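You operate a simulated robot arm through the tools that you are given. There is no shell and no other tool. Be economical: measure what you need, move in short steps, check, and stop when the job is done.

Carry out the task below with a simulated robot arm. There is one attempt and no reset: what you move stays moved.

TASK
Put two of the beige open boxes from the top of the fixings bench on top of the grey hawk.
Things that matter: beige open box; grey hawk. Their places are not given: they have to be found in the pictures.

It is judged by the outcome, as a careful person would: the job done as asked, and still so three seconds after it is handed in. It fails if anything else is knocked over, pushed out of place, dropped, spilled or broken.

THE ROBOT
A 7-joint arm with a two-finger parallel gripper, fixed in place. Base frame: the origin is at the foot of the arm, x ahead of it, y to its left, z up; the work surface is at about z = 0. Lengths are in mm, angles in rad, forces in N, time in s.
With the tool pointing down near the work surface it reaches from about 240 to 620 mm from the base axis. Its first joint turns from -1.152 to 1.152 rad. Payload 2.6 kg.
Tool frame: the origin (TCP) lies between the finger pads and is the grasp point; the fingertips stand 30 mm ahead of it; z points along the fingers, y is the line along which they close. The gripper opens to 94 mm. The fingers are 28 mm wide and 10 mm thick; the gripper's body (50 by 96 mm) begins 55 mm behind the TCP.
Orientation is that of the tool frame in the base frame, as a unit quaternion [x, y, z, w]. With the fingers straight down and closing along the base's y, the tool's x points along the base's -x, its y along +y and its z along -z.

THE INTERFACE
- The arm moves only by the tool apply_moves. Its argument "deltas" is a list of rows, each a list of 5 numbers: the opening, from 0 (shut) to 1 (fully open), then the shift along the tool's x, y, z in units of 25 mm (1.0 is 25 mm), then the turn about the tool's z in units of 6 degrees (1.0 is 6 degrees). In form: [[gripper, dx, dy, dz, yaw], ...]. A call has 1 to 10 rows; each row shifts and turns the commanded pose from where the row before left it, along the tool's axes as they then stand. A call with a number of a shift or a turn outside -1 to 1 is refused whole. A row lasts 0.2 s, in which the tool goes at most 50 mm and 0.15 rad; a call with a longer step from one row to the next is refused whole, and so is a gripper value outside its range. A pose out of reach is approached as far as the arm can. The call stops where the force on the tool passes 40 N (or 10 N more than at its start, if that is more) or the arm is blocked; 0.2 s more then pass. The fingers move at their own pace (about 72 mm/s each) and stop on an object; they squeeze with about 30 N. The grip force told is the motor's: it shows also when the fingers shut on nothing. Time passes only in rows, and 0.2 s behind the last, so rows that do not move let the fingers close. It gives the time, the measured TCP pose, the force on the tool (base axes), the opening and the grip force at its end, in the units of the frame above (readings bear some noise).
- Cameras (640 x 400 px; columns grow to the right, rows downward): "scene" is fixed at [39, 431.2, 577.5]; the picture's right is [-0.75, -0.66, 0.00], its down [-0.30, 0.34, -0.89] and it looks along [0.59, -0.67, -0.45] (base axes); focal length 344 px, centre (320, 200). "wrist" rides on the gripper at [-37, 0, -58] in the tool frame; the picture's right is [0.00, -1.00, 0.00], its down [0.97, 0.00, -0.24] and it looks along [0.24, 0.00, 0.97] (tool axes); focal length 218 px, centre (320, 200).
- capture(camera): a new picture of that camera. No time passes.
- measure_at(camera, pixels): for up to 12 pixels [column, row] of the newest picture of that camera ("zoom" is the newest enlarged one), the place [x, y, z] in the base frame of the surface seen there, good to about 2 mm. No time passes.
- inspect(camera, box): a new picture of the part [left, top, right, bottom] of that camera's present view, enlarged. No time passes.
- finish_job(): hands the job in; it is judged then, once.

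Work in short steps. Measure before you move; look again where a grasp or a placing could have gone wrong, and mend it. You have 60 turns and 30 pictures in all, the two below and enlarged ones among them. Open the gripper and draw the arm clear of the work before you hand the job in, unless the task says otherwise; then end with one line.

The tools are called after "Call:" as a command line: name --pt "numbers of a row" for each row, then --argument value for the rest, lists and objects as JSON in quotes. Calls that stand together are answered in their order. apply_moves: Moves the arm, as the interface text tells. Its arguments: {"type":"object","properties":{"deltas":{"type":"array","items":{"type":"array","items":{"type":"number"}}}},"required":["deltas"]} The other tools are called the same way: capture (camera) takes a picture; measure_at (camera, pixels) gives the place of the surface under pixels of a picture; inspect (camera, box) takes an enlarged picture of a part of a camera's view; finish_job () hands the job in.

At the start:

```text
clock: 0.0
tool_pos: [374.3, 83.0, 355.7]
ee_rot: [0.0, 1.0, -0.001, 0.0]
contact_force: [-0.1, 0.4, 0.1]
width: 93.9
finger_force: 0.1
```

scene: 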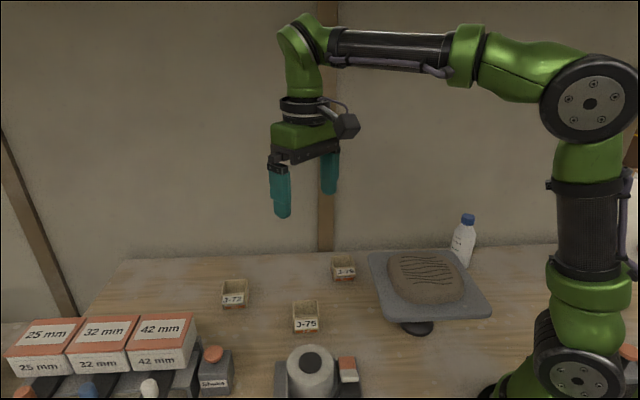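
wrist: 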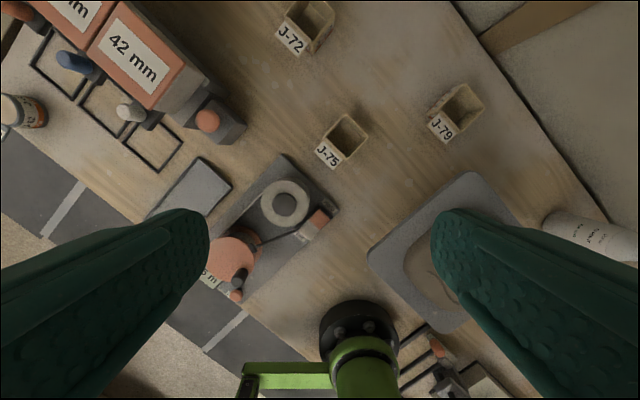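

The scene shows three beige boxes (J-72, J-75, J-79) and the grey hawk with a heap on it. I'll enlarge both views and measure.

Call:
inspect --camera "scene" --box '[200, 200, 520, 400]'

Call:
measure_at --camera "scene" --pixels '[[375, 256], [450, 254], [487, 295], [395, 318], [425, 280], [395, 260], [460, 290], [400, 295], [425, 307], [475, 290], [380, 270], [425, 258]]'

Call:
measure_at --camera "wrist" --pixels '[[349, 114], [368, 130], [347, 158], [322, 139], [346, 136], [303, 2], [334, 12], [310, 47], [455, 85], [484, 100], [460, 135], [433, 113]]'

```text
2.00 times, centred on (360, 300) of scene
```

zoom: 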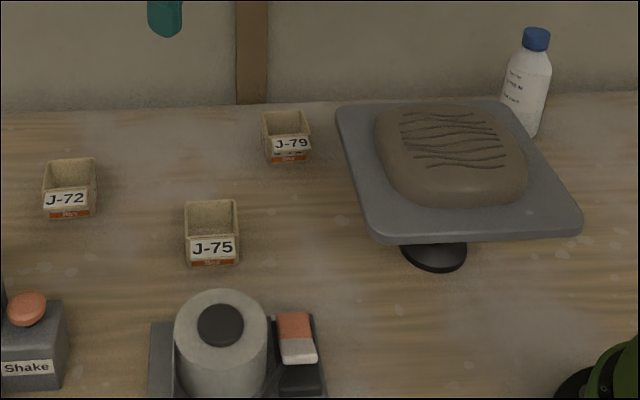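

```text
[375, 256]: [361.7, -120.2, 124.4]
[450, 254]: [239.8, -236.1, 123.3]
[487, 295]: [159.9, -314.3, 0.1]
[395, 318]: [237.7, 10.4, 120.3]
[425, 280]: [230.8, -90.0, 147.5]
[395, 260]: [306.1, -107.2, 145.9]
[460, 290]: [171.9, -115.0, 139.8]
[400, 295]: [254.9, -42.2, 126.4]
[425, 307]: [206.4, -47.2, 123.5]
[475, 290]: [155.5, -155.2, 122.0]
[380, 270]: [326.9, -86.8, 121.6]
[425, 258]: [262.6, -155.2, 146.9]
```

```text
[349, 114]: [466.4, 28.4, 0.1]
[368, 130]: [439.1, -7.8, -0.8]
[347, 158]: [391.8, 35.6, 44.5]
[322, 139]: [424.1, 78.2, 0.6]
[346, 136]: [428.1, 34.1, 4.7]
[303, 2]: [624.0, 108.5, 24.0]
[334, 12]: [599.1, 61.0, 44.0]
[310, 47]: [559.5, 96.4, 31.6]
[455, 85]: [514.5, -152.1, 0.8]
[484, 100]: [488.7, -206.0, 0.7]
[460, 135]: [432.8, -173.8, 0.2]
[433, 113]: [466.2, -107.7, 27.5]
```

Plate top is at z≈122 with a mound to ≈147. Now I measure the boxes and the mound more exactly.

Call:
inspect --camera "wrist" --box '[260, 0, 500, 190]'

Call:
inspect --camera "scene" --box '[210, 240, 370, 340]'

Call:
measure_at --camera "scene" --pixels '[[410, 265], [440, 265], [400, 275], [415, 290], [430, 290], [450, 280], [390, 265], [405, 302], [457, 298], [410, 325], [432, 320], [385, 300]]'

```text
2.11 times, centred on (380, 95) of wrist
```

zoom: 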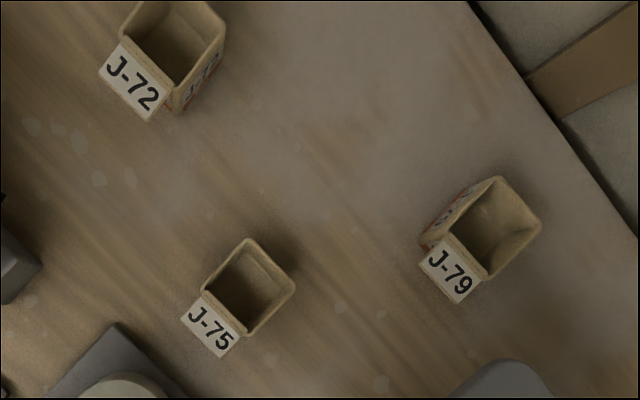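

```text
4.00 times, centred on (290, 290) of scene
```

zoom: 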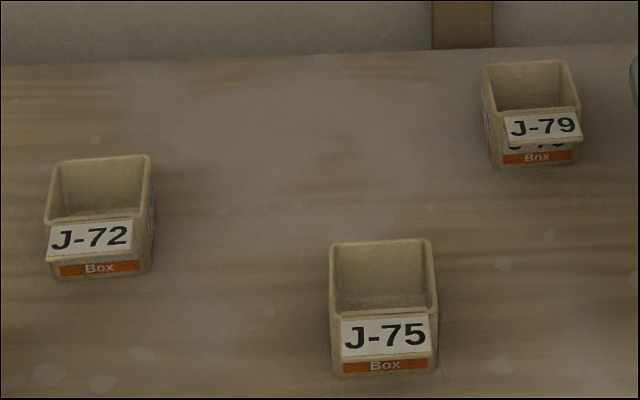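

```text
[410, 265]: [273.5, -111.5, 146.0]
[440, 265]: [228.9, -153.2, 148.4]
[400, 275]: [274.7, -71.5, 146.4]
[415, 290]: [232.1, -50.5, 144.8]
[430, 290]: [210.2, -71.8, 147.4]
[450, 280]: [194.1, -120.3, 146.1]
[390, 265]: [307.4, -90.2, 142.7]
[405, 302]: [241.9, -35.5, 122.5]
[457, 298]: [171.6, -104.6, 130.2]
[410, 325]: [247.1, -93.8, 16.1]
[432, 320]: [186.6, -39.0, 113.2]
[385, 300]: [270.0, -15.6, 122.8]
```

Call:
measure_at --camera "zoom" --pixels '[[333, 244], [429, 241], [434, 312], [332, 318], [337, 370], [432, 366], [385, 335], [380, 305], [488, 66], [572, 64], [578, 110], [492, 115]]'

Call:
measure_at --camera "zoom" --pixels '[[385, 320], [385, 352], [427, 338], [345, 340], [434, 345], [436, 300], [494, 160], [576, 157], [545, 128], [544, 158], [488, 130], [540, 90]]'

```text
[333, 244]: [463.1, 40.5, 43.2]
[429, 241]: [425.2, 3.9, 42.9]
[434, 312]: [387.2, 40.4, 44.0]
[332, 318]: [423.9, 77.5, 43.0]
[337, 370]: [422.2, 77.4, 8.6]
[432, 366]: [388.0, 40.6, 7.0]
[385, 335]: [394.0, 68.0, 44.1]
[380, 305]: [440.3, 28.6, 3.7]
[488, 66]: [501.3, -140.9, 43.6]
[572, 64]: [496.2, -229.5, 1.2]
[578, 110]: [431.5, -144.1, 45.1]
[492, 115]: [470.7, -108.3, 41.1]
```

```text
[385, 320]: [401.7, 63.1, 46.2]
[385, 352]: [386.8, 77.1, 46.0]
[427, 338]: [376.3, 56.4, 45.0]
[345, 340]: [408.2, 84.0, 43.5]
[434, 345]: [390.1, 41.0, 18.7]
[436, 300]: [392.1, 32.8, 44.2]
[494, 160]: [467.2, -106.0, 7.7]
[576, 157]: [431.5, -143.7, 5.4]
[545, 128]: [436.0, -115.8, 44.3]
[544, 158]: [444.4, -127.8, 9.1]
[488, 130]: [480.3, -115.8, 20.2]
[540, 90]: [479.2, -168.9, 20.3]
```

J-75: square about 52 mm, 44 tall, centre ≈(425, 41), turned 45°, with its tag overhanging towards (-x,+y). J-79 has the same orientation, with its centre at ≈(468,-145). I'll turn the tool 45° so it closes along (1,1) while coming down part way, and check the bottle's position.

Call:
apply_moves --pt "1 0 0 0.5 1" --pt "1 0 0 0.5 1" --pt "1 0 0 0.5 1" --pt "1 0 0 0.5 1" --pt "1 0 0 0.5 1" --pt "1 0 0 0.5 1" --pt "1 0 0 0.5 1" --pt "1 0 0 0.5 0.5"

Call:
measure_at --camera "scene" --pixels '[[468, 217], [468, 222], [462, 240], [472, 240], [458, 258]]'

```text
clock: 1.8
tool_pos: [376.5, 82.3, 256.6]
ee_rot: [0.383, 0.924, 0.0, -0.001]
contact_force: [-0.7, 0.5, 0.2]
width: 94.0
finger_force: 0.1
```

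```text
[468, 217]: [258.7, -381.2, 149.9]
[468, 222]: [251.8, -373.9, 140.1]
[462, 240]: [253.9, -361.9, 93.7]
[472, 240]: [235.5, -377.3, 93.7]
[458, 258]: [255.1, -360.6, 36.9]
```

Orientation is right (tool x along (-1,1), closing along (1,1)) and the bottle is well out of the way. I'll move over J-75 at z≈110 and look.

Call:
apply_moves --pt "1 -0.84 0.1 0.5 0" --pt "1 -0.85 0.1 0.5 0" --pt "1 -0.85 0 0.8 0" --pt "1 0 0 1 0" --pt "1 0 0 1 0" --pt "1 0 0 1 0" --pt "1 0 0 1 0" --pt "1 0 0 0 0"

Call:
capture --camera "wrist"

```text
clock: 3.6
tool_pos: [424.3, 41.9, 111.2]
ee_rot: [0.382, 0.924, 0.0, 0.0]
contact_force: [0.3, -0.4, 0.0]
width: 93.9
finger_force: 0.0
```

```text
24 pictures are left
```

wrist: 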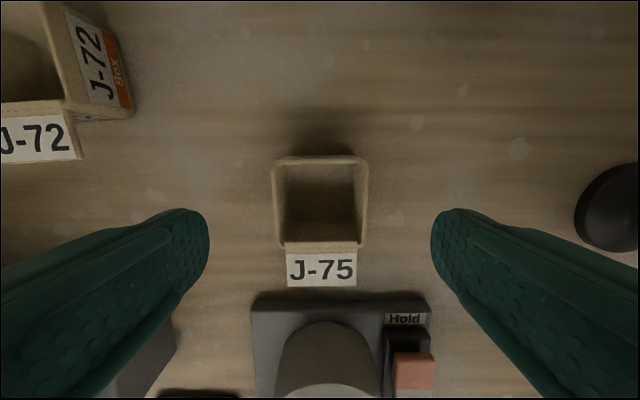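

J-75 is centred between the fingers and square to them, with clear space on both sides. I'll descend to z≈40 and close.

Call:
apply_moves --pt "1 0 0 1 0" --pt "1 0 0 1 0" --pt "1 0 0 0.84 0" --pt "1 0 0 0 0" --pt "0 0 0 0 0" --pt "0 0 0 0 0" --pt "0 0 0 0 0" --pt "0 0 0 0 0"

```text
clock: 5.4
tool_pos: [424.3, 41.4, 42.1]
ee_rot: [0.382, 0.924, 0.0, 0.0]
contact_force: [-0.2, 0.1, 1.1]
width: 59.6
finger_force: 30.0
```

Gripped at 59.6 mm with 30 N. I'll lift and check.

Call:
apply_moves --pt "0 0 0 -0.5 0" --pt "0 0 0 -1 0" --pt "0 0 0 -1 0" --pt "0 0 0 -1 0" --pt "0 0 0 -1 0" --pt "0 0 0 -1 0" --pt "0 0 0 -1 0" --pt "0 0 0 -1 0" --pt "0 0 0 -1 0"

Call:
capture --camera "wrist"

Call:
capture --camera "scene"

```text
clock: 7.4
tool_pos: [424.3, 41.8, 254.4]
ee_rot: [0.382, 0.924, 0.0, -0.001]
contact_force: [-0.1, 0.2, -0.2]
width: 0.1
finger_force: 30.1
```

```text
23 pictures are left
```

wrist: 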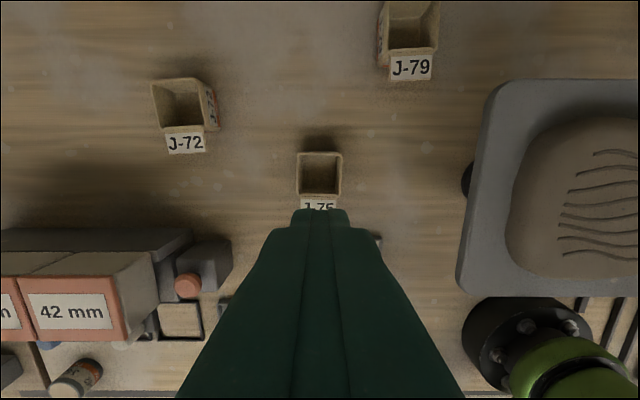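

```text
22 pictures are left
```

scene: 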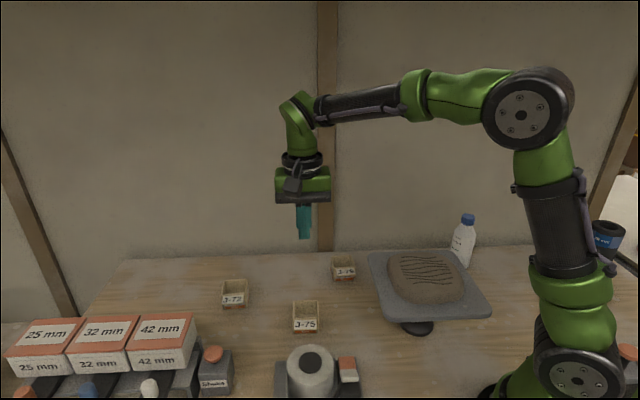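

The fingers shut empty: J-75 stayed on the bench, so the grip slipped or hadn't seated. I'll look closely at J-75 for any displacement and for its wall shape.

Call:
inspect --camera "scene" --box '[265, 280, 345, 340]'

Call:
measure_at --camera "wrist" --pixels '[[299, 154], [341, 154], [340, 197], [299, 197], [320, 170]]'

```text
6.67 times, centred on (305, 310) of scene
```

zoom: 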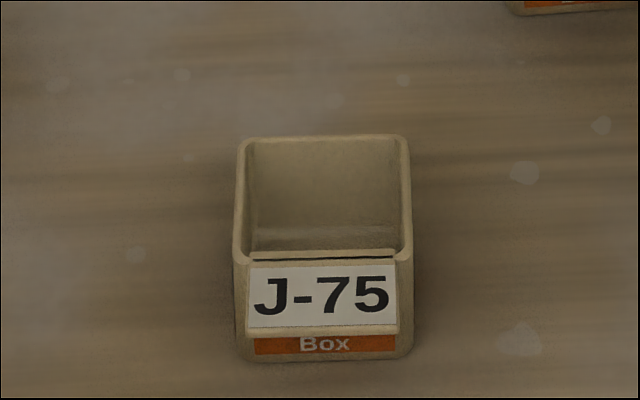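

```text
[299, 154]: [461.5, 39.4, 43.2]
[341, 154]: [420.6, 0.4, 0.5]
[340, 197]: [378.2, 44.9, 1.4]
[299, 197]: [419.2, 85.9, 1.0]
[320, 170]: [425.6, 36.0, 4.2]
```

J-75 hasn't moved. The fingers may simply not have finished closing, so I'll reopen, descend, and close with a longer wait.

Call:
apply_moves --pt "1 0 0 0 0" --pt "1 0 0 0 0" --pt "1 0 0 0 0" --pt "1 0 0 1 0" --pt "1 0 0 1 0" --pt "1 0 0 1 0" --pt "1 0 0 1 0" --pt "1 0 0 1 0" --pt "1 0 0 0 0"

Call:
apply_moves --pt "1 0 0 1 0" --pt "1 0 0 1 0" --pt "1 0 0 1 0" --pt "1 0 0 0.75 0" --pt "1 0 0 0 0"

Call:
apply_moves --pt "0 0 0 0 0" --pt "0 0 0 0 0" --pt "0 0 0 0 0" --pt "0 0 0 0 0" --pt "0 0 0 0 0" --pt "0 0 0 0 0" --pt "0 0 0 0 0" --pt "0 0 0 0 0"

Call:
capture --camera "wrist"

```text
clock: 9.4
tool_pos: [423.4, 41.3, 128.4]
ee_rot: [0.383, 0.924, 0.0, 0.0]
contact_force: [0.1, 0.4, -0.1]
width: 94.0
finger_force: 0.0
```

```text
clock: 10.6
tool_pos: [423.7, 40.7, 32.0]
ee_rot: [0.383, 0.924, 0.0, 0.0]
contact_force: [0.6, 0.0, -0.1]
width: 93.8
finger_force: 0.0
```

```text
clock: 12.4
tool_pos: [424.5, 41.4, 34.1]
ee_rot: [0.383, 0.924, 0.0, 0.0]
contact_force: [-0.6, -0.1, 0.2]
width: 59.9
finger_force: 30.1
```

```text
20 pictures are left
```

wrist: 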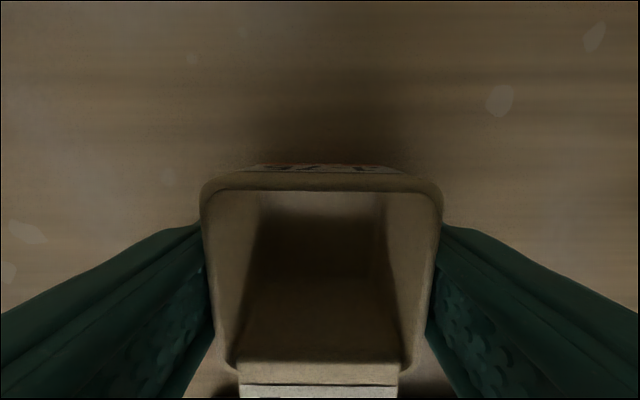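

The fingers do seat on the walls at 60 mm. Last time it must have slipped out during the lift, so this time I'll lift very slowly from a lower grasp and watch the width.

Call:
apply_moves --pt "0 0 0 -0.1 0" --pt "0 0 0 -0.1 0" --pt "0 0 0 -0.1 0" --pt "0 0 0 -0.1 0" --pt "0 0 0 0 0"

Call:
capture --camera "wrist"

```text
clock: 13.6
tool_pos: [423.5, 40.9, 43.9]
ee_rot: [0.382, 0.924, 0.0, 0.0]
contact_force: [0.5, -0.5, -0.2]
width: 59.7
finger_force: 30.0
```

```text
19 pictures are left
```

wrist: 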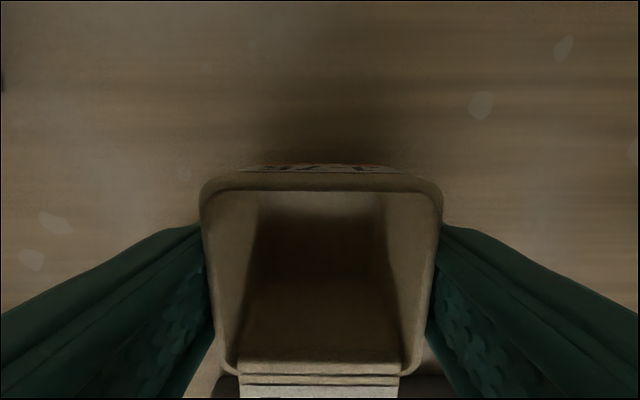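

The box is rising with the gripper (same size in the view). I'll continue at a gentle speed.

Call:
apply_moves --pt "0 0 0 -0.15 0" --pt "0 0 0 -0.2 0" --pt "0 0 0 -0.25 0" --pt "0 0 0 -0.3 0" --pt "0 0 0 -0.3 0" --pt "0 0 0 -0.25 0" --pt "0 0 0 -0.15 0" --pt "0 0 0 0 0"

Call:
capture --camera "wrist"

```text
clock: 15.4
tool_pos: [424.1, 42.0, 84.8]
ee_rot: [0.383, 0.924, 0.0, -0.001]
contact_force: [-0.1, -0.5, 0.2]
width: 59.4
finger_force: 30.0
```

```text
18 pictures are left
```

wrist: 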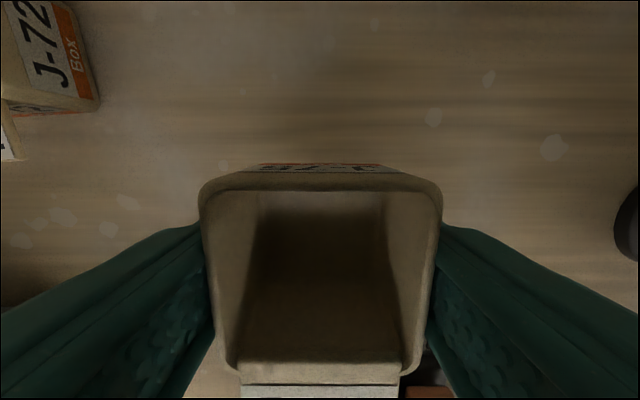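

The grip is steady. I'll raise to about z 230 smoothly.

Call:
apply_moves --pt "0 0 0 -0.3 0" --pt "0 0 0 -0.5 0" --pt "0 0 0 -0.7 0" --pt "0 0 0 -0.8 0" --pt "0 0 0 -0.8 0" --pt "0 0 0 -0.8 0" --pt "0 0 0 -0.8 0" --pt "0 0 0 -0.6 0" --pt "0 0 0 -0.4 0" --pt "0 0 0 -0.2 0"

Call:
measure_at --camera "scene" --pixels '[[390, 258], [400, 253], [430, 252], [450, 257], [458, 275], [464, 292], [463, 298], [440, 300], [410, 298], [400, 290], [388, 270], [425, 297]]'

```text
clock: 17.6
tool_pos: [424.2, 40.9, 233.2]
ee_rot: [0.383, 0.924, 0.0, 0.0]
contact_force: [-0.6, -0.4, -0.3]
width: 59.4
finger_force: 29.6
```

```text
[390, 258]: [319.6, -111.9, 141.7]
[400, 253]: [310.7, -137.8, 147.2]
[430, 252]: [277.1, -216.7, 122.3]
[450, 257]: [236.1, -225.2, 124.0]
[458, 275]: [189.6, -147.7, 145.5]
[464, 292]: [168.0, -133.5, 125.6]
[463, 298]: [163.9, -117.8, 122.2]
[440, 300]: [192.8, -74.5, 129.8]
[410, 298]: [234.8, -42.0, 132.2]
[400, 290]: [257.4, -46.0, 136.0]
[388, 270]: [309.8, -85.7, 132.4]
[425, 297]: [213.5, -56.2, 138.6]
```

The mound top spans about u 30..150, v −317..−195 (diagonal axes, u=(1,1)/√2, v=(−1,1)/√2) at z≈147, so two boxes fit side by side along u. I'll carry J-75 over to (269, −95).

Call:
apply_moves --pt "0 0 -0.3 0 0" --pt "0 0 -0.6 0 0" --pt "0 0.1 -0.8 0 0" --pt "0 0.1 -0.9 0 0" --pt "0 0.1 -0.9 0 0" --pt "0 0.1 -0.9 0 0" --pt "0 0.12 -0.9 0 0" --pt "0 0 -0.9 0 0" --pt "0 0 -0.8 0 0" --pt "0 0 -0.6 0 0"

Call:
apply_moves --pt "0 0 -0.4 0 0" --pt "0 0 -0.24 0 0" --pt "0 0 0 0 0"

Call:
capture --camera "scene"

Call:
capture --camera "wrist"

```text
clock: 19.8
tool_pos: [280.6, -84.4, 232.7]
ee_rot: [0.383, 0.924, -0.001, 0.0]
contact_force: [0.1, 0.1, -0.2]
width: 59.4
finger_force: 30.8
```

```text
clock: 20.6
tool_pos: [268.2, -94.3, 232.1]
ee_rot: [0.383, 0.924, 0.0, 0.0]
contact_force: [-0.6, 0.1, -0.5]
width: 59.3
finger_force: 30.1
```

```text
17 pictures are left
```

scene: 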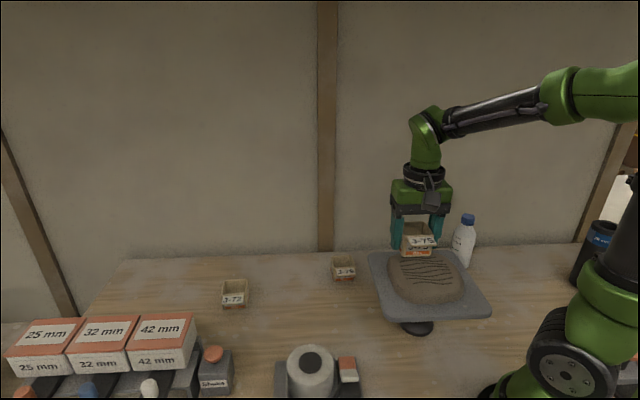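

```text
16 pictures are left
```

wrist: 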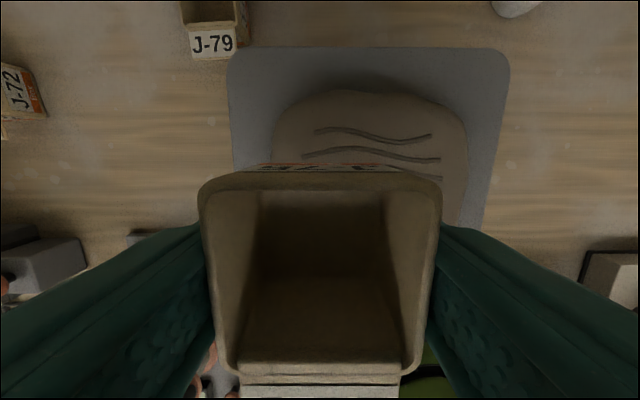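

Held and over the hawk. I'll check the mound's far edges in the wrist view before lowering.

Call:
measure_at --camera "wrist" --pixels '[[370, 92], [370, 105], [370, 120], [278, 140], [290, 140], [462, 160], [450, 160], [370, 150], [320, 110], [320, 400]]'

Call:
measure_at --camera "scene" --pixels '[[402, 254], [415, 256], [430, 257], [418, 241]]'

```text
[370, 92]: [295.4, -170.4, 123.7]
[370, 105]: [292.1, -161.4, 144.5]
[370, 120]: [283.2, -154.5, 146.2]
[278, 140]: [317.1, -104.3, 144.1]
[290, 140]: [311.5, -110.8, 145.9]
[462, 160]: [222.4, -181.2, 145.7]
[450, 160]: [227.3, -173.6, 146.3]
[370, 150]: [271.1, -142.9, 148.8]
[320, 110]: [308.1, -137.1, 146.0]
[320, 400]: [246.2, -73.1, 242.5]
```

```text
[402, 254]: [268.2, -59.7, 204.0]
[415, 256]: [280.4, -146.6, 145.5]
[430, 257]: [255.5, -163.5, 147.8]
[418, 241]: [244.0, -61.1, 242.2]
```

Target is within the mound's top (z up to ≈149), so the box bottom should touch at TCP≈182. I'll lower to ~187 first.

Call:
apply_moves --pt "0 0 0 0.3 0" --pt "0 0 0 0.4 0" --pt "0 0 0 0.4 0" --pt "0 0 0 0.3 0" --pt "0 0 0 0.2 0" --pt "0 0 0 0.2 0" --pt "0 0 0 0 0"

Call:
apply_moves --pt "0 0 0 0.06 0" --pt "0 0 0 0.06 0" --pt "0 0 0 0 0"

```text
clock: 22.2
tool_pos: [268.9, -94.4, 186.0]
ee_rot: [0.383, 0.924, 0.001, 0.0]
contact_force: [0.4, -0.7, -0.3]
width: 59.3
finger_force: 29.6
```

```text
clock: 23.0
tool_pos: [268.7, -95.0, 183.8]
ee_rot: [0.383, 0.924, 0.0, 0.0]
contact_force: [-0.4, -0.4, -0.4]
width: 59.2
finger_force: 29.9
```

No contact yet; I'll step down 1 mm at a time.

Call:
apply_moves --pt "0 0 0 0.04 0" --pt "0 0 0 0.04 0" --pt "0 0 0 0 0"

Call:
inspect --camera "scene" --box '[360, 200, 500, 340]'

```text
clock: 23.8
tool_pos: [268.7, -94.3, 181.5]
ee_rot: [0.383, 0.924, 0.0, 0.0]
contact_force: [0.3, 1.1, -0.1]
width: 59.2
finger_force: 29.4
```

```text
2.86 times, centred on (430, 270) of scene
```

zoom: 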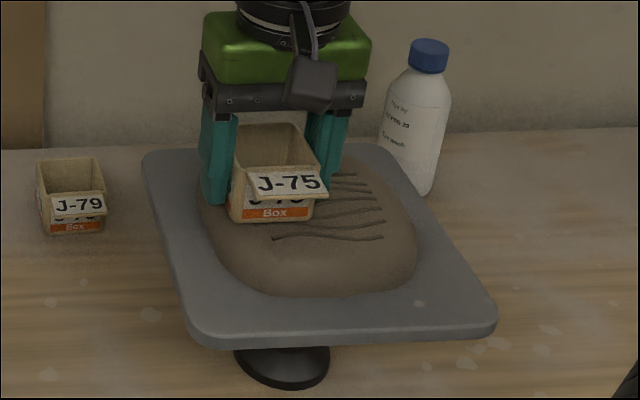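

Call:
measure_at --camera "zoom" --pixels '[[240, 216], [275, 217], [308, 214], [240, 226], [275, 226], [308, 224], [215, 200], [210, 212]]'

Call:
apply_moves --pt "0 0 0 0.04 0" --pt "0 0 0 0 0"

```text
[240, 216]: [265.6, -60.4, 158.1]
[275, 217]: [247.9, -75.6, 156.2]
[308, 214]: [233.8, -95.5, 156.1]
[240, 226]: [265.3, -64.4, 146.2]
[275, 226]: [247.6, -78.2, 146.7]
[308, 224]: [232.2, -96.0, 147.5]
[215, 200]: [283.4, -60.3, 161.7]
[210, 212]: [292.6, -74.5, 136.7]
```

```text
clock: 24.4
tool_pos: [269.4, -94.4, 181.4]
ee_rot: [0.383, 0.924, 0.0, 0.0]
contact_force: [0.1, 0.0, 0.2]
width: 59.2
finger_force: 29.6
```

Call:
apply_moves --pt "0 0 0 0.04 0" --pt "0 0 0 0.04 0" --pt "0 0 0 0 0"

```text
clock: 25.2
tool_pos: [269.1, -94.8, 179.1]
ee_rot: [0.383, 0.924, 0.0, 0.001]
contact_force: [-2.9, -0.3, 11.2]
width: 59.6
finger_force: 29.8
```

Contact at 11 N: the box is seated. I'll ease off slightly, open modestly, and look.

Call:
apply_moves --pt "0 0 0 -0.03 0" --pt "0.68 0 0 0 0" --pt "0.75 0 0 0 0" --pt "0.8 0 0 0 0" --pt "0.85 0 0 0 0" --pt "0.85 0 0 0 0"

Call:
inspect --camera "scene" --box '[360, 200, 500, 340]'

```text
clock: 26.6
tool_pos: [268.2, -94.7, 179.4]
ee_rot: [0.382, 0.924, 0.0, 0.0]
contact_force: [0.3, -0.2, 0.0]
width: 80.0
finger_force: 0.0
```

```text
2.86 times, centred on (430, 270) of scene
```

zoom: 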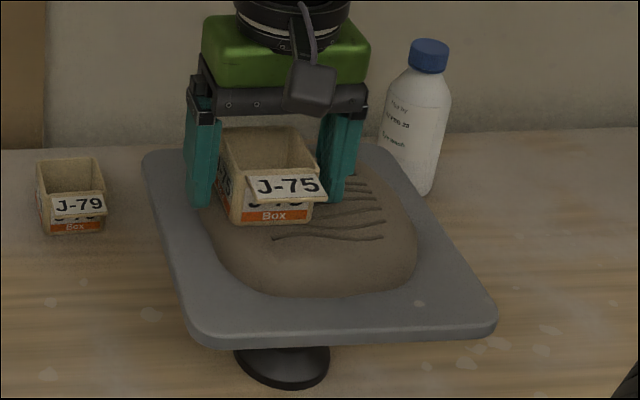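

J-75 rests level on the hawk and is free. I'll lift straight up, then travel to J-79.

Call:
apply_moves --pt "0.85 0 0 -0.2 0" --pt "0.85 0 0 -0.6 0" --pt "0.85 0 0 -0.8 0" --pt "1 0 0 -0.8 0" --pt "1 0 0 -0.6 0" --pt "1 -0.7 0.4 0 0" --pt "1 -0.9 0.5 0 0" --pt "1 -0.9 0.5 0 0" --pt "1 -0.9 0.55 0 0" --pt "1 -0.9 0.55 0 0"

Call:
apply_moves --pt "1 -0.9 0.55 0 0" --pt "1 -0.9 0.55 0 0" --pt "1 -0.96 0.63 0 0" --pt "1 0 0 1 0" --pt "1 0 0 1 0" --pt "1 0 0 1 0" --pt "1 0 0 1 0" --pt "1 0 0 1 0" --pt "1 0 0 0 0"

Call:
capture --camera "wrist"

Call:
capture --camera "scene"

```text
clock: 28.8
tool_pos: [388.6, -129.1, 254.1]
ee_rot: [0.382, 0.924, -0.001, -0.001]
contact_force: [-0.1, 0.3, 0.0]
width: 93.9
finger_force: 0.1
```

```text
clock: 30.8
tool_pos: [469.3, -144.5, 127.1]
ee_rot: [0.383, 0.924, 0.0, 0.0]
contact_force: [-0.4, -0.1, -0.9]
width: 93.8
finger_force: 0.1
```

```text
13 pictures are left
```

wrist: 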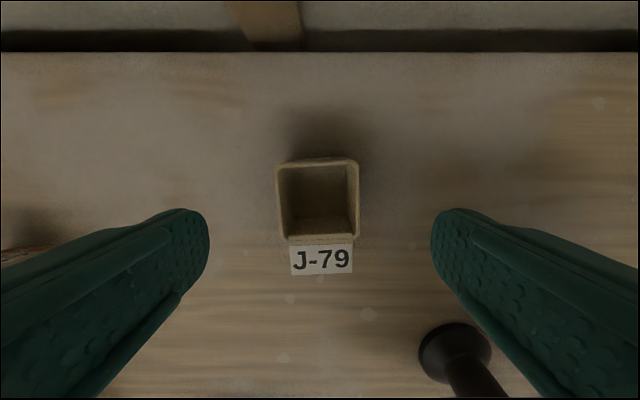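

```text
12 pictures are left
```

scene: 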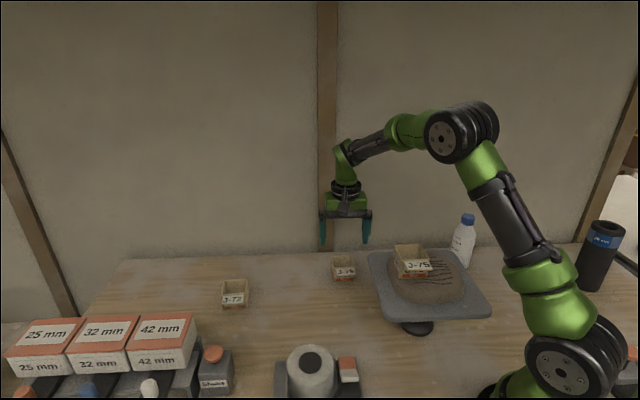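

J-79 is centred between the fingers, rotated about 4° counter-clockwise in the image (back rim (277,166)→(357,159)). I'll trim the yaw, descend to z≈34 and close.

Call:
apply_moves --pt "1 0 0 0.9 -0.6" --pt "1 0 0 1 0" --pt "1 0 0 0.8 0" --pt "1 0 0 0.6 0" --pt "1 0 0 0.4 0" --pt "1 0 0 0 0"

Call:
apply_moves --pt "0 0 0 0 0" --pt "0 0 0 0 0" --pt "0 0 0 0 0" --pt "0 0 0 0 0" --pt "0 0 0 0 0" --pt "0 0 0 0 0"

Call:
apply_moves --pt "0 0 0 -0.1 0" --pt "0 0 0 -0.1 0" --pt "0 0 0 -0.15 0" --pt "0 0 0 -0.2 0" --pt "0 0 0 -0.2 0" --pt "0 0 0 -0.2 0" --pt "0 0 0 -0.15 0" --pt "0 0 0 0 0"

Call:
capture --camera "wrist"

```text
clock: 32.2
tool_pos: [468.2, -145.2, 37.4]
ee_rot: [0.353, 0.936, -0.001, -0.001]
contact_force: [-0.2, 0.8, 0.4]
width: 94.0
finger_force: 0.1
```

```text
clock: 33.6
tool_pos: [468.6, -144.8, 37.1]
ee_rot: [0.353, 0.935, 0.0, 0.0]
contact_force: [0.1, -0.6, -0.3]
width: 59.3
finger_force: 30.5
```

```text
clock: 35.4
tool_pos: [468.9, -145.2, 64.0]
ee_rot: [0.354, 0.935, 0.0, 0.0]
contact_force: [-0.3, 1.1, -1.2]
width: 59.1
finger_force: 30.0
```

```text
11 pictures are left
```

wrist: 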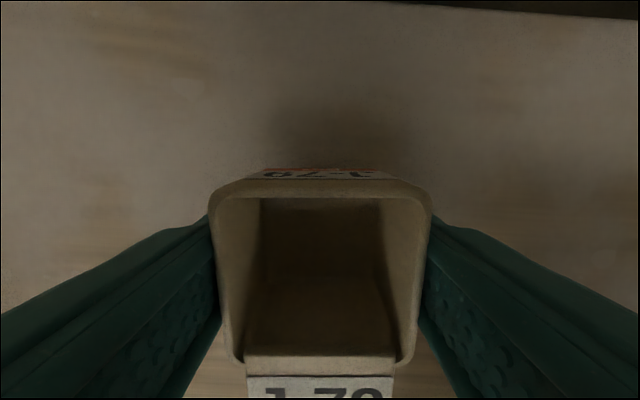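

J-79 is held. I'll lift gently to z≈250.

Call:
apply_moves --pt "0 0 0 -0.3 0" --pt "0 0 0 -0.6 0" --pt "0 0 0 -0.8 0" --pt "0 0 0 -0.9 0" --pt "0 0 0 -0.9 0" --pt "0 0 0 -0.9 0" --pt "0 0 0 -0.9 0" --pt "0 0 0 -0.9 0" --pt "0 0 0 -0.8 0" --pt "0 0 0 -0.4 0"

Call:
measure_at --camera "scene" --pixels '[[397, 248], [421, 245], [430, 260], [427, 274], [402, 278], [400, 262], [424, 250], [430, 266]]'

```text
clock: 37.6
tool_pos: [468.3, -144.3, 249.7]
ee_rot: [0.353, 0.936, 0.0, 0.0]
contact_force: [-0.5, 0.4, -0.3]
width: 59.5
finger_force: 29.4
```

```text
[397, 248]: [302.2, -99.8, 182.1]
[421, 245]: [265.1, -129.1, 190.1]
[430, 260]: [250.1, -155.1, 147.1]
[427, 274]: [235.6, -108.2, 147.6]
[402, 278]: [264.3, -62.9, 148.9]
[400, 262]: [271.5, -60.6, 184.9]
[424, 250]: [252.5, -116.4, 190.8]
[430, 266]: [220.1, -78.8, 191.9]
```

Box 1's near wall is at u≈94–96. I'll rotate J-79 by −86.4° in place, so its tag faces outwards (−u) and the fingers close along v, then carry it to (223, −138).

Call:
apply_moves --pt "0 0 0 -0.2 -0.4" --pt "0 0 0 -0.2 -0.8" --pt "0 0 0 0 -1" --pt "0 0 0 0 -1" --pt "0 0 0 0 -1" --pt "0 0 0 0 -1" --pt "0 0 0 0 -1" --pt "0 0 0 0 -1" --pt "0 0 0 0 -1" --pt "0 0 0 0 -1"

Call:
apply_moves --pt "0 0 0 0 -1" --pt "0 0 0 0 -1" --pt "0 0 0 0 -1" --pt "0 0 0 0 -1" --pt "0 0 0 0 -0.8" --pt "0 0 0 0 -0.4" --pt "0 0 0 0 0"

```text
clock: 39.8
tool_pos: [467.8, -145.2, 259.7]
ee_rot: [-0.121, 0.993, 0.0, 0.0]
contact_force: [0.1, 0.2, 0.5]
width: 59.6
finger_force: 30.1
```

```text
clock: 41.4
tool_pos: [470.1, -144.7, 259.5]
ee_rot: [-0.383, 0.924, 0.0, 0.0]
contact_force: [-0.1, 0.3, 0.1]
width: 59.4
finger_force: 29.7
```

Rotation done, still gripped. Now I'll carry it across.

Call:
apply_moves --pt "0 0.3 0.3 0 0" --pt "0 0.55 0.6 0 0" --pt "0 0.75 0.8 0 0" --pt "0 0.8 0.85 0 0" --pt "0 0.8 0.85 0 0" --pt "0 0.8 0.85 0 0" --pt "0 0.8 0.85 0 0" --pt "0 0.8 0.85 0 0" --pt "0 0.65 0.7 0 0" --pt "0 0.35 0.35 0 0"

Call:
apply_moves --pt "0 0.17 0.16 0 0" --pt "0 0 0 0 0"

Call:
capture --camera "wrist"

Call:
inspect --camera "scene" --box '[350, 160, 530, 340]'

```text
clock: 43.6
tool_pos: [228.9, -137.0, 258.7]
ee_rot: [-0.382, 0.924, 0.001, -0.001]
contact_force: [0.1, 0.2, 0.7]
width: 59.3
finger_force: 30.3
```

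```text
clock: 44.2
tool_pos: [222.5, -135.9, 258.1]
ee_rot: [-0.383, 0.924, 0.0, -0.001]
contact_force: [-1.0, -0.4, -0.4]
width: 59.2
finger_force: 30.2
```

```text
10 pictures are left
```

wrist: 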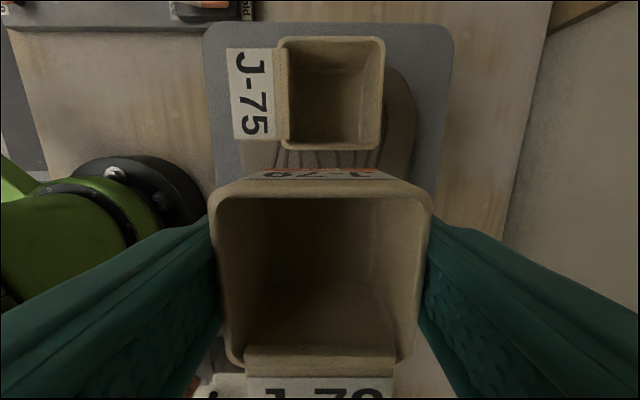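

```text
2.22 times, centred on (440, 250) of scene
```

zoom: 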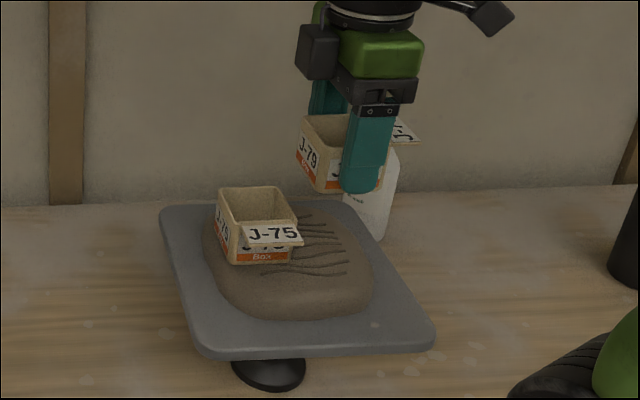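

Measuring the gap between J-75's near wall and J-79's back wall before lowering.

Call:
measure_at --camera "wrist" --pixels '[[300, 145], [335, 147], [370, 146], [250, 188], [320, 185], [390, 188], [320, 174], [285, 45], [380, 42], [384, 90], [415, 185], [228, 185]]'

```text
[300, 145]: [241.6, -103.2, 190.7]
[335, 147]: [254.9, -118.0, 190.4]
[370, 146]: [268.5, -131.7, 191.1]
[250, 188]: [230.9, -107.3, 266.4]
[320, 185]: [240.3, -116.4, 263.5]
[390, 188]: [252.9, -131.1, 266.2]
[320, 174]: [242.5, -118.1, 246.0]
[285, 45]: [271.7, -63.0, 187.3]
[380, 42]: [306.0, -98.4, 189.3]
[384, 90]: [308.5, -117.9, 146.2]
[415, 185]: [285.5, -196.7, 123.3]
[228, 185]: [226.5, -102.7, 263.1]
```

The gap is ≈8 mm and J-79 will sit fully on the mound. I'll lower to ~189, then step down.

Call:
apply_moves --pt "0 0 0 0.3 0" --pt "0 0 0 0.5 0" --pt "0 0 0 0.5 0" --pt "0 0 0 0.5 0" --pt "0 0 0 0.4 0" --pt "0 0 0 0.3 0" --pt "0 0 0 0.2 0" --pt "0 0 0 0 0"

Call:
apply_moves --pt "0 0 0 0.06 0" --pt "0 0 0 0.06 0" --pt "0 0 0 0 0"

```text
clock: 46.0
tool_pos: [223.6, -137.9, 191.3]
ee_rot: [-0.382, 0.924, 0.0, -0.001]
contact_force: [-1.5, 0.7, -0.2]
width: 59.2
finger_force: 30.3
```

```text
clock: 46.8
tool_pos: [222.0, -138.6, 188.2]
ee_rot: [-0.383, 0.924, 0.0, 0.001]
contact_force: [-0.1, 1.2, 0.0]
width: 59.4
finger_force: 29.8
```

Call:
apply_moves --pt "0 0 0 0.05 0" --pt "0 0 0 0.05 0" --pt "0 0 0 0 0"

Call:
apply_moves --pt "0 0 0 0.04 0" --pt "0 0 0 0 0"

```text
clock: 47.6
tool_pos: [223.6, -138.2, 186.2]
ee_rot: [-0.383, 0.924, 0.0, 0.0]
contact_force: [-0.4, -0.2, 0.4]
width: 59.4
finger_force: 29.8
```

```text
clock: 48.2
tool_pos: [222.5, -137.8, 185.9]
ee_rot: [-0.382, 0.924, 0.0, -0.001]
contact_force: [-0.1, 0.3, -0.1]
width: 59.2
finger_force: 29.9
```

No contact yet; continuing in 1 mm steps.

Call:
apply_moves --pt "0 0 0 0.04 0" --pt "0 0 0 0 0"

Call:
apply_moves --pt "0 0 0 0.04 0" --pt "0 0 0 0 0"

```text
clock: 48.8
tool_pos: [221.1, -138.3, 185.0]
ee_rot: [-0.382, 0.924, 0.001, 0.0]
contact_force: [-0.5, 0.0, -0.7]
width: 59.7
finger_force: 30.2
```

```text
clock: 49.4
tool_pos: [223.1, -137.9, 184.3]
ee_rot: [-0.383, 0.924, 0.001, -0.001]
contact_force: [-0.4, 0.5, -0.1]
width: 59.5
finger_force: 30.3
```

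Call:
apply_moves --pt "0 0 0 0.04 0" --pt "0 0 0 0 0"

Call:
apply_moves --pt "0 0 0 0.04 0" --pt "0 0 0 0 0"

```text
clock: 50.0
tool_pos: [222.9, -138.2, 182.5]
ee_rot: [-0.382, 0.924, 0.0, 0.001]
contact_force: [-3.7, 0.9, 17.0]
width: 59.1
finger_force: 30.4
```

```text
clock: 50.6
tool_pos: [222.3, -138.3, 182.8]
ee_rot: [-0.383, 0.924, -0.001, 0.001]
contact_force: [-1.5, -1.1, 27.3]
width: 59.4
finger_force: 30.3
```

Seated (contact at ≈183). I'll back off 1.5 mm and open.

Call:
apply_moves --pt "0 0 0 -0.06 0" --pt "0.66 0 0 0 0" --pt "0.72 0 0 0 0" --pt "0.8 0 0 0 0" --pt "0.85 0 0 0 0" --pt "0.85 0 0 0 0"

Call:
inspect --camera "scene" --box '[350, 160, 530, 340]'

```text
clock: 52.0
tool_pos: [223.1, -138.5, 183.0]
ee_rot: [-0.383, 0.924, 0.0, 0.0]
contact_force: [0.1, 0.0, 0.9]
width: 80.0
finger_force: 0.0
```

```text
2.22 times, centred on (440, 250) of scene
```

zoom: 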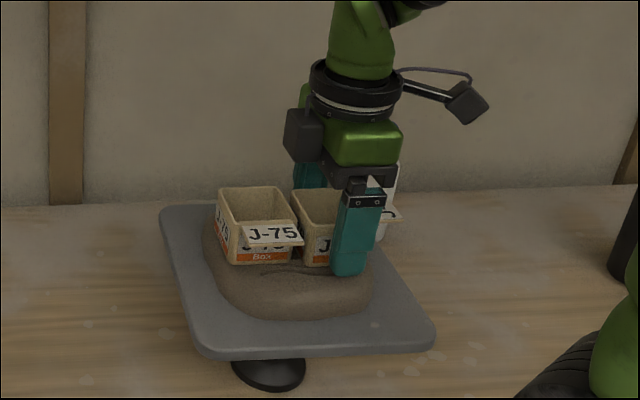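

Both boxes stand level on the hawk. I'll raise the gripper straight up and then check.

Call:
apply_moves --pt "0.85 0 0 -0.2 0" --pt "0.85 0 0 -0.5 0" --pt "0.85 0 0 -0.8 0" --pt "0.85 0 0 -0.8 0" --pt "0.85 0 0 -0.8 0" --pt "0.85 0 0 -0.8 0" --pt "0.85 -0.5 0 -0.3 0" --pt "0.85 -0.9 0 0 0" --pt "0.85 -0.9 0 0 0" --pt "0.85 -0.9 0 0 0"

Call:
apply_moves --pt "0.85 -0.9 0 0 0" --pt "0.85 -0.9 0 0 0" --pt "0.85 -0.9 0 0 0" --pt "0.85 -0.5 0 0 0" --pt "0.85 0 0 0 0"

Call:
capture --camera "scene"

```text
clock: 54.2
tool_pos: [279.0, -83.6, 289.0]
ee_rot: [-0.383, 0.924, -0.001, 0.001]
contact_force: [0.2, 0.0, 0.1]
width: 80.1
finger_force: 0.0
```

```text
clock: 55.4
tool_pos: [335.7, -25.5, 288.6]
ee_rot: [-0.383, 0.924, 0.0, 0.0]
contact_force: [0.2, 0.4, 0.0]
width: 79.7
finger_force: 0.1
```

```text
7 pictures are left
```

scene: 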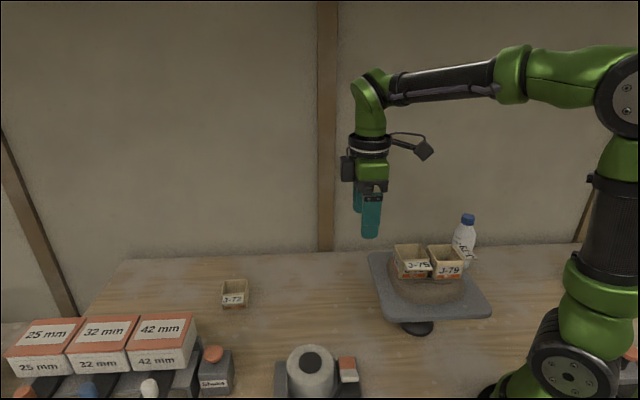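

Both boxes stand on the hawk, everything else is undisturbed, and the arm is clear with the gripper open. Handing in.

Call:
finish_job

```text
The job is handed in.
```

Two beige open boxes, J-75 and J-79, now stand side by side on top of the grey hawk, resting on the mound on its plate; J-72 stays on the bench and nothing else was disturbed.
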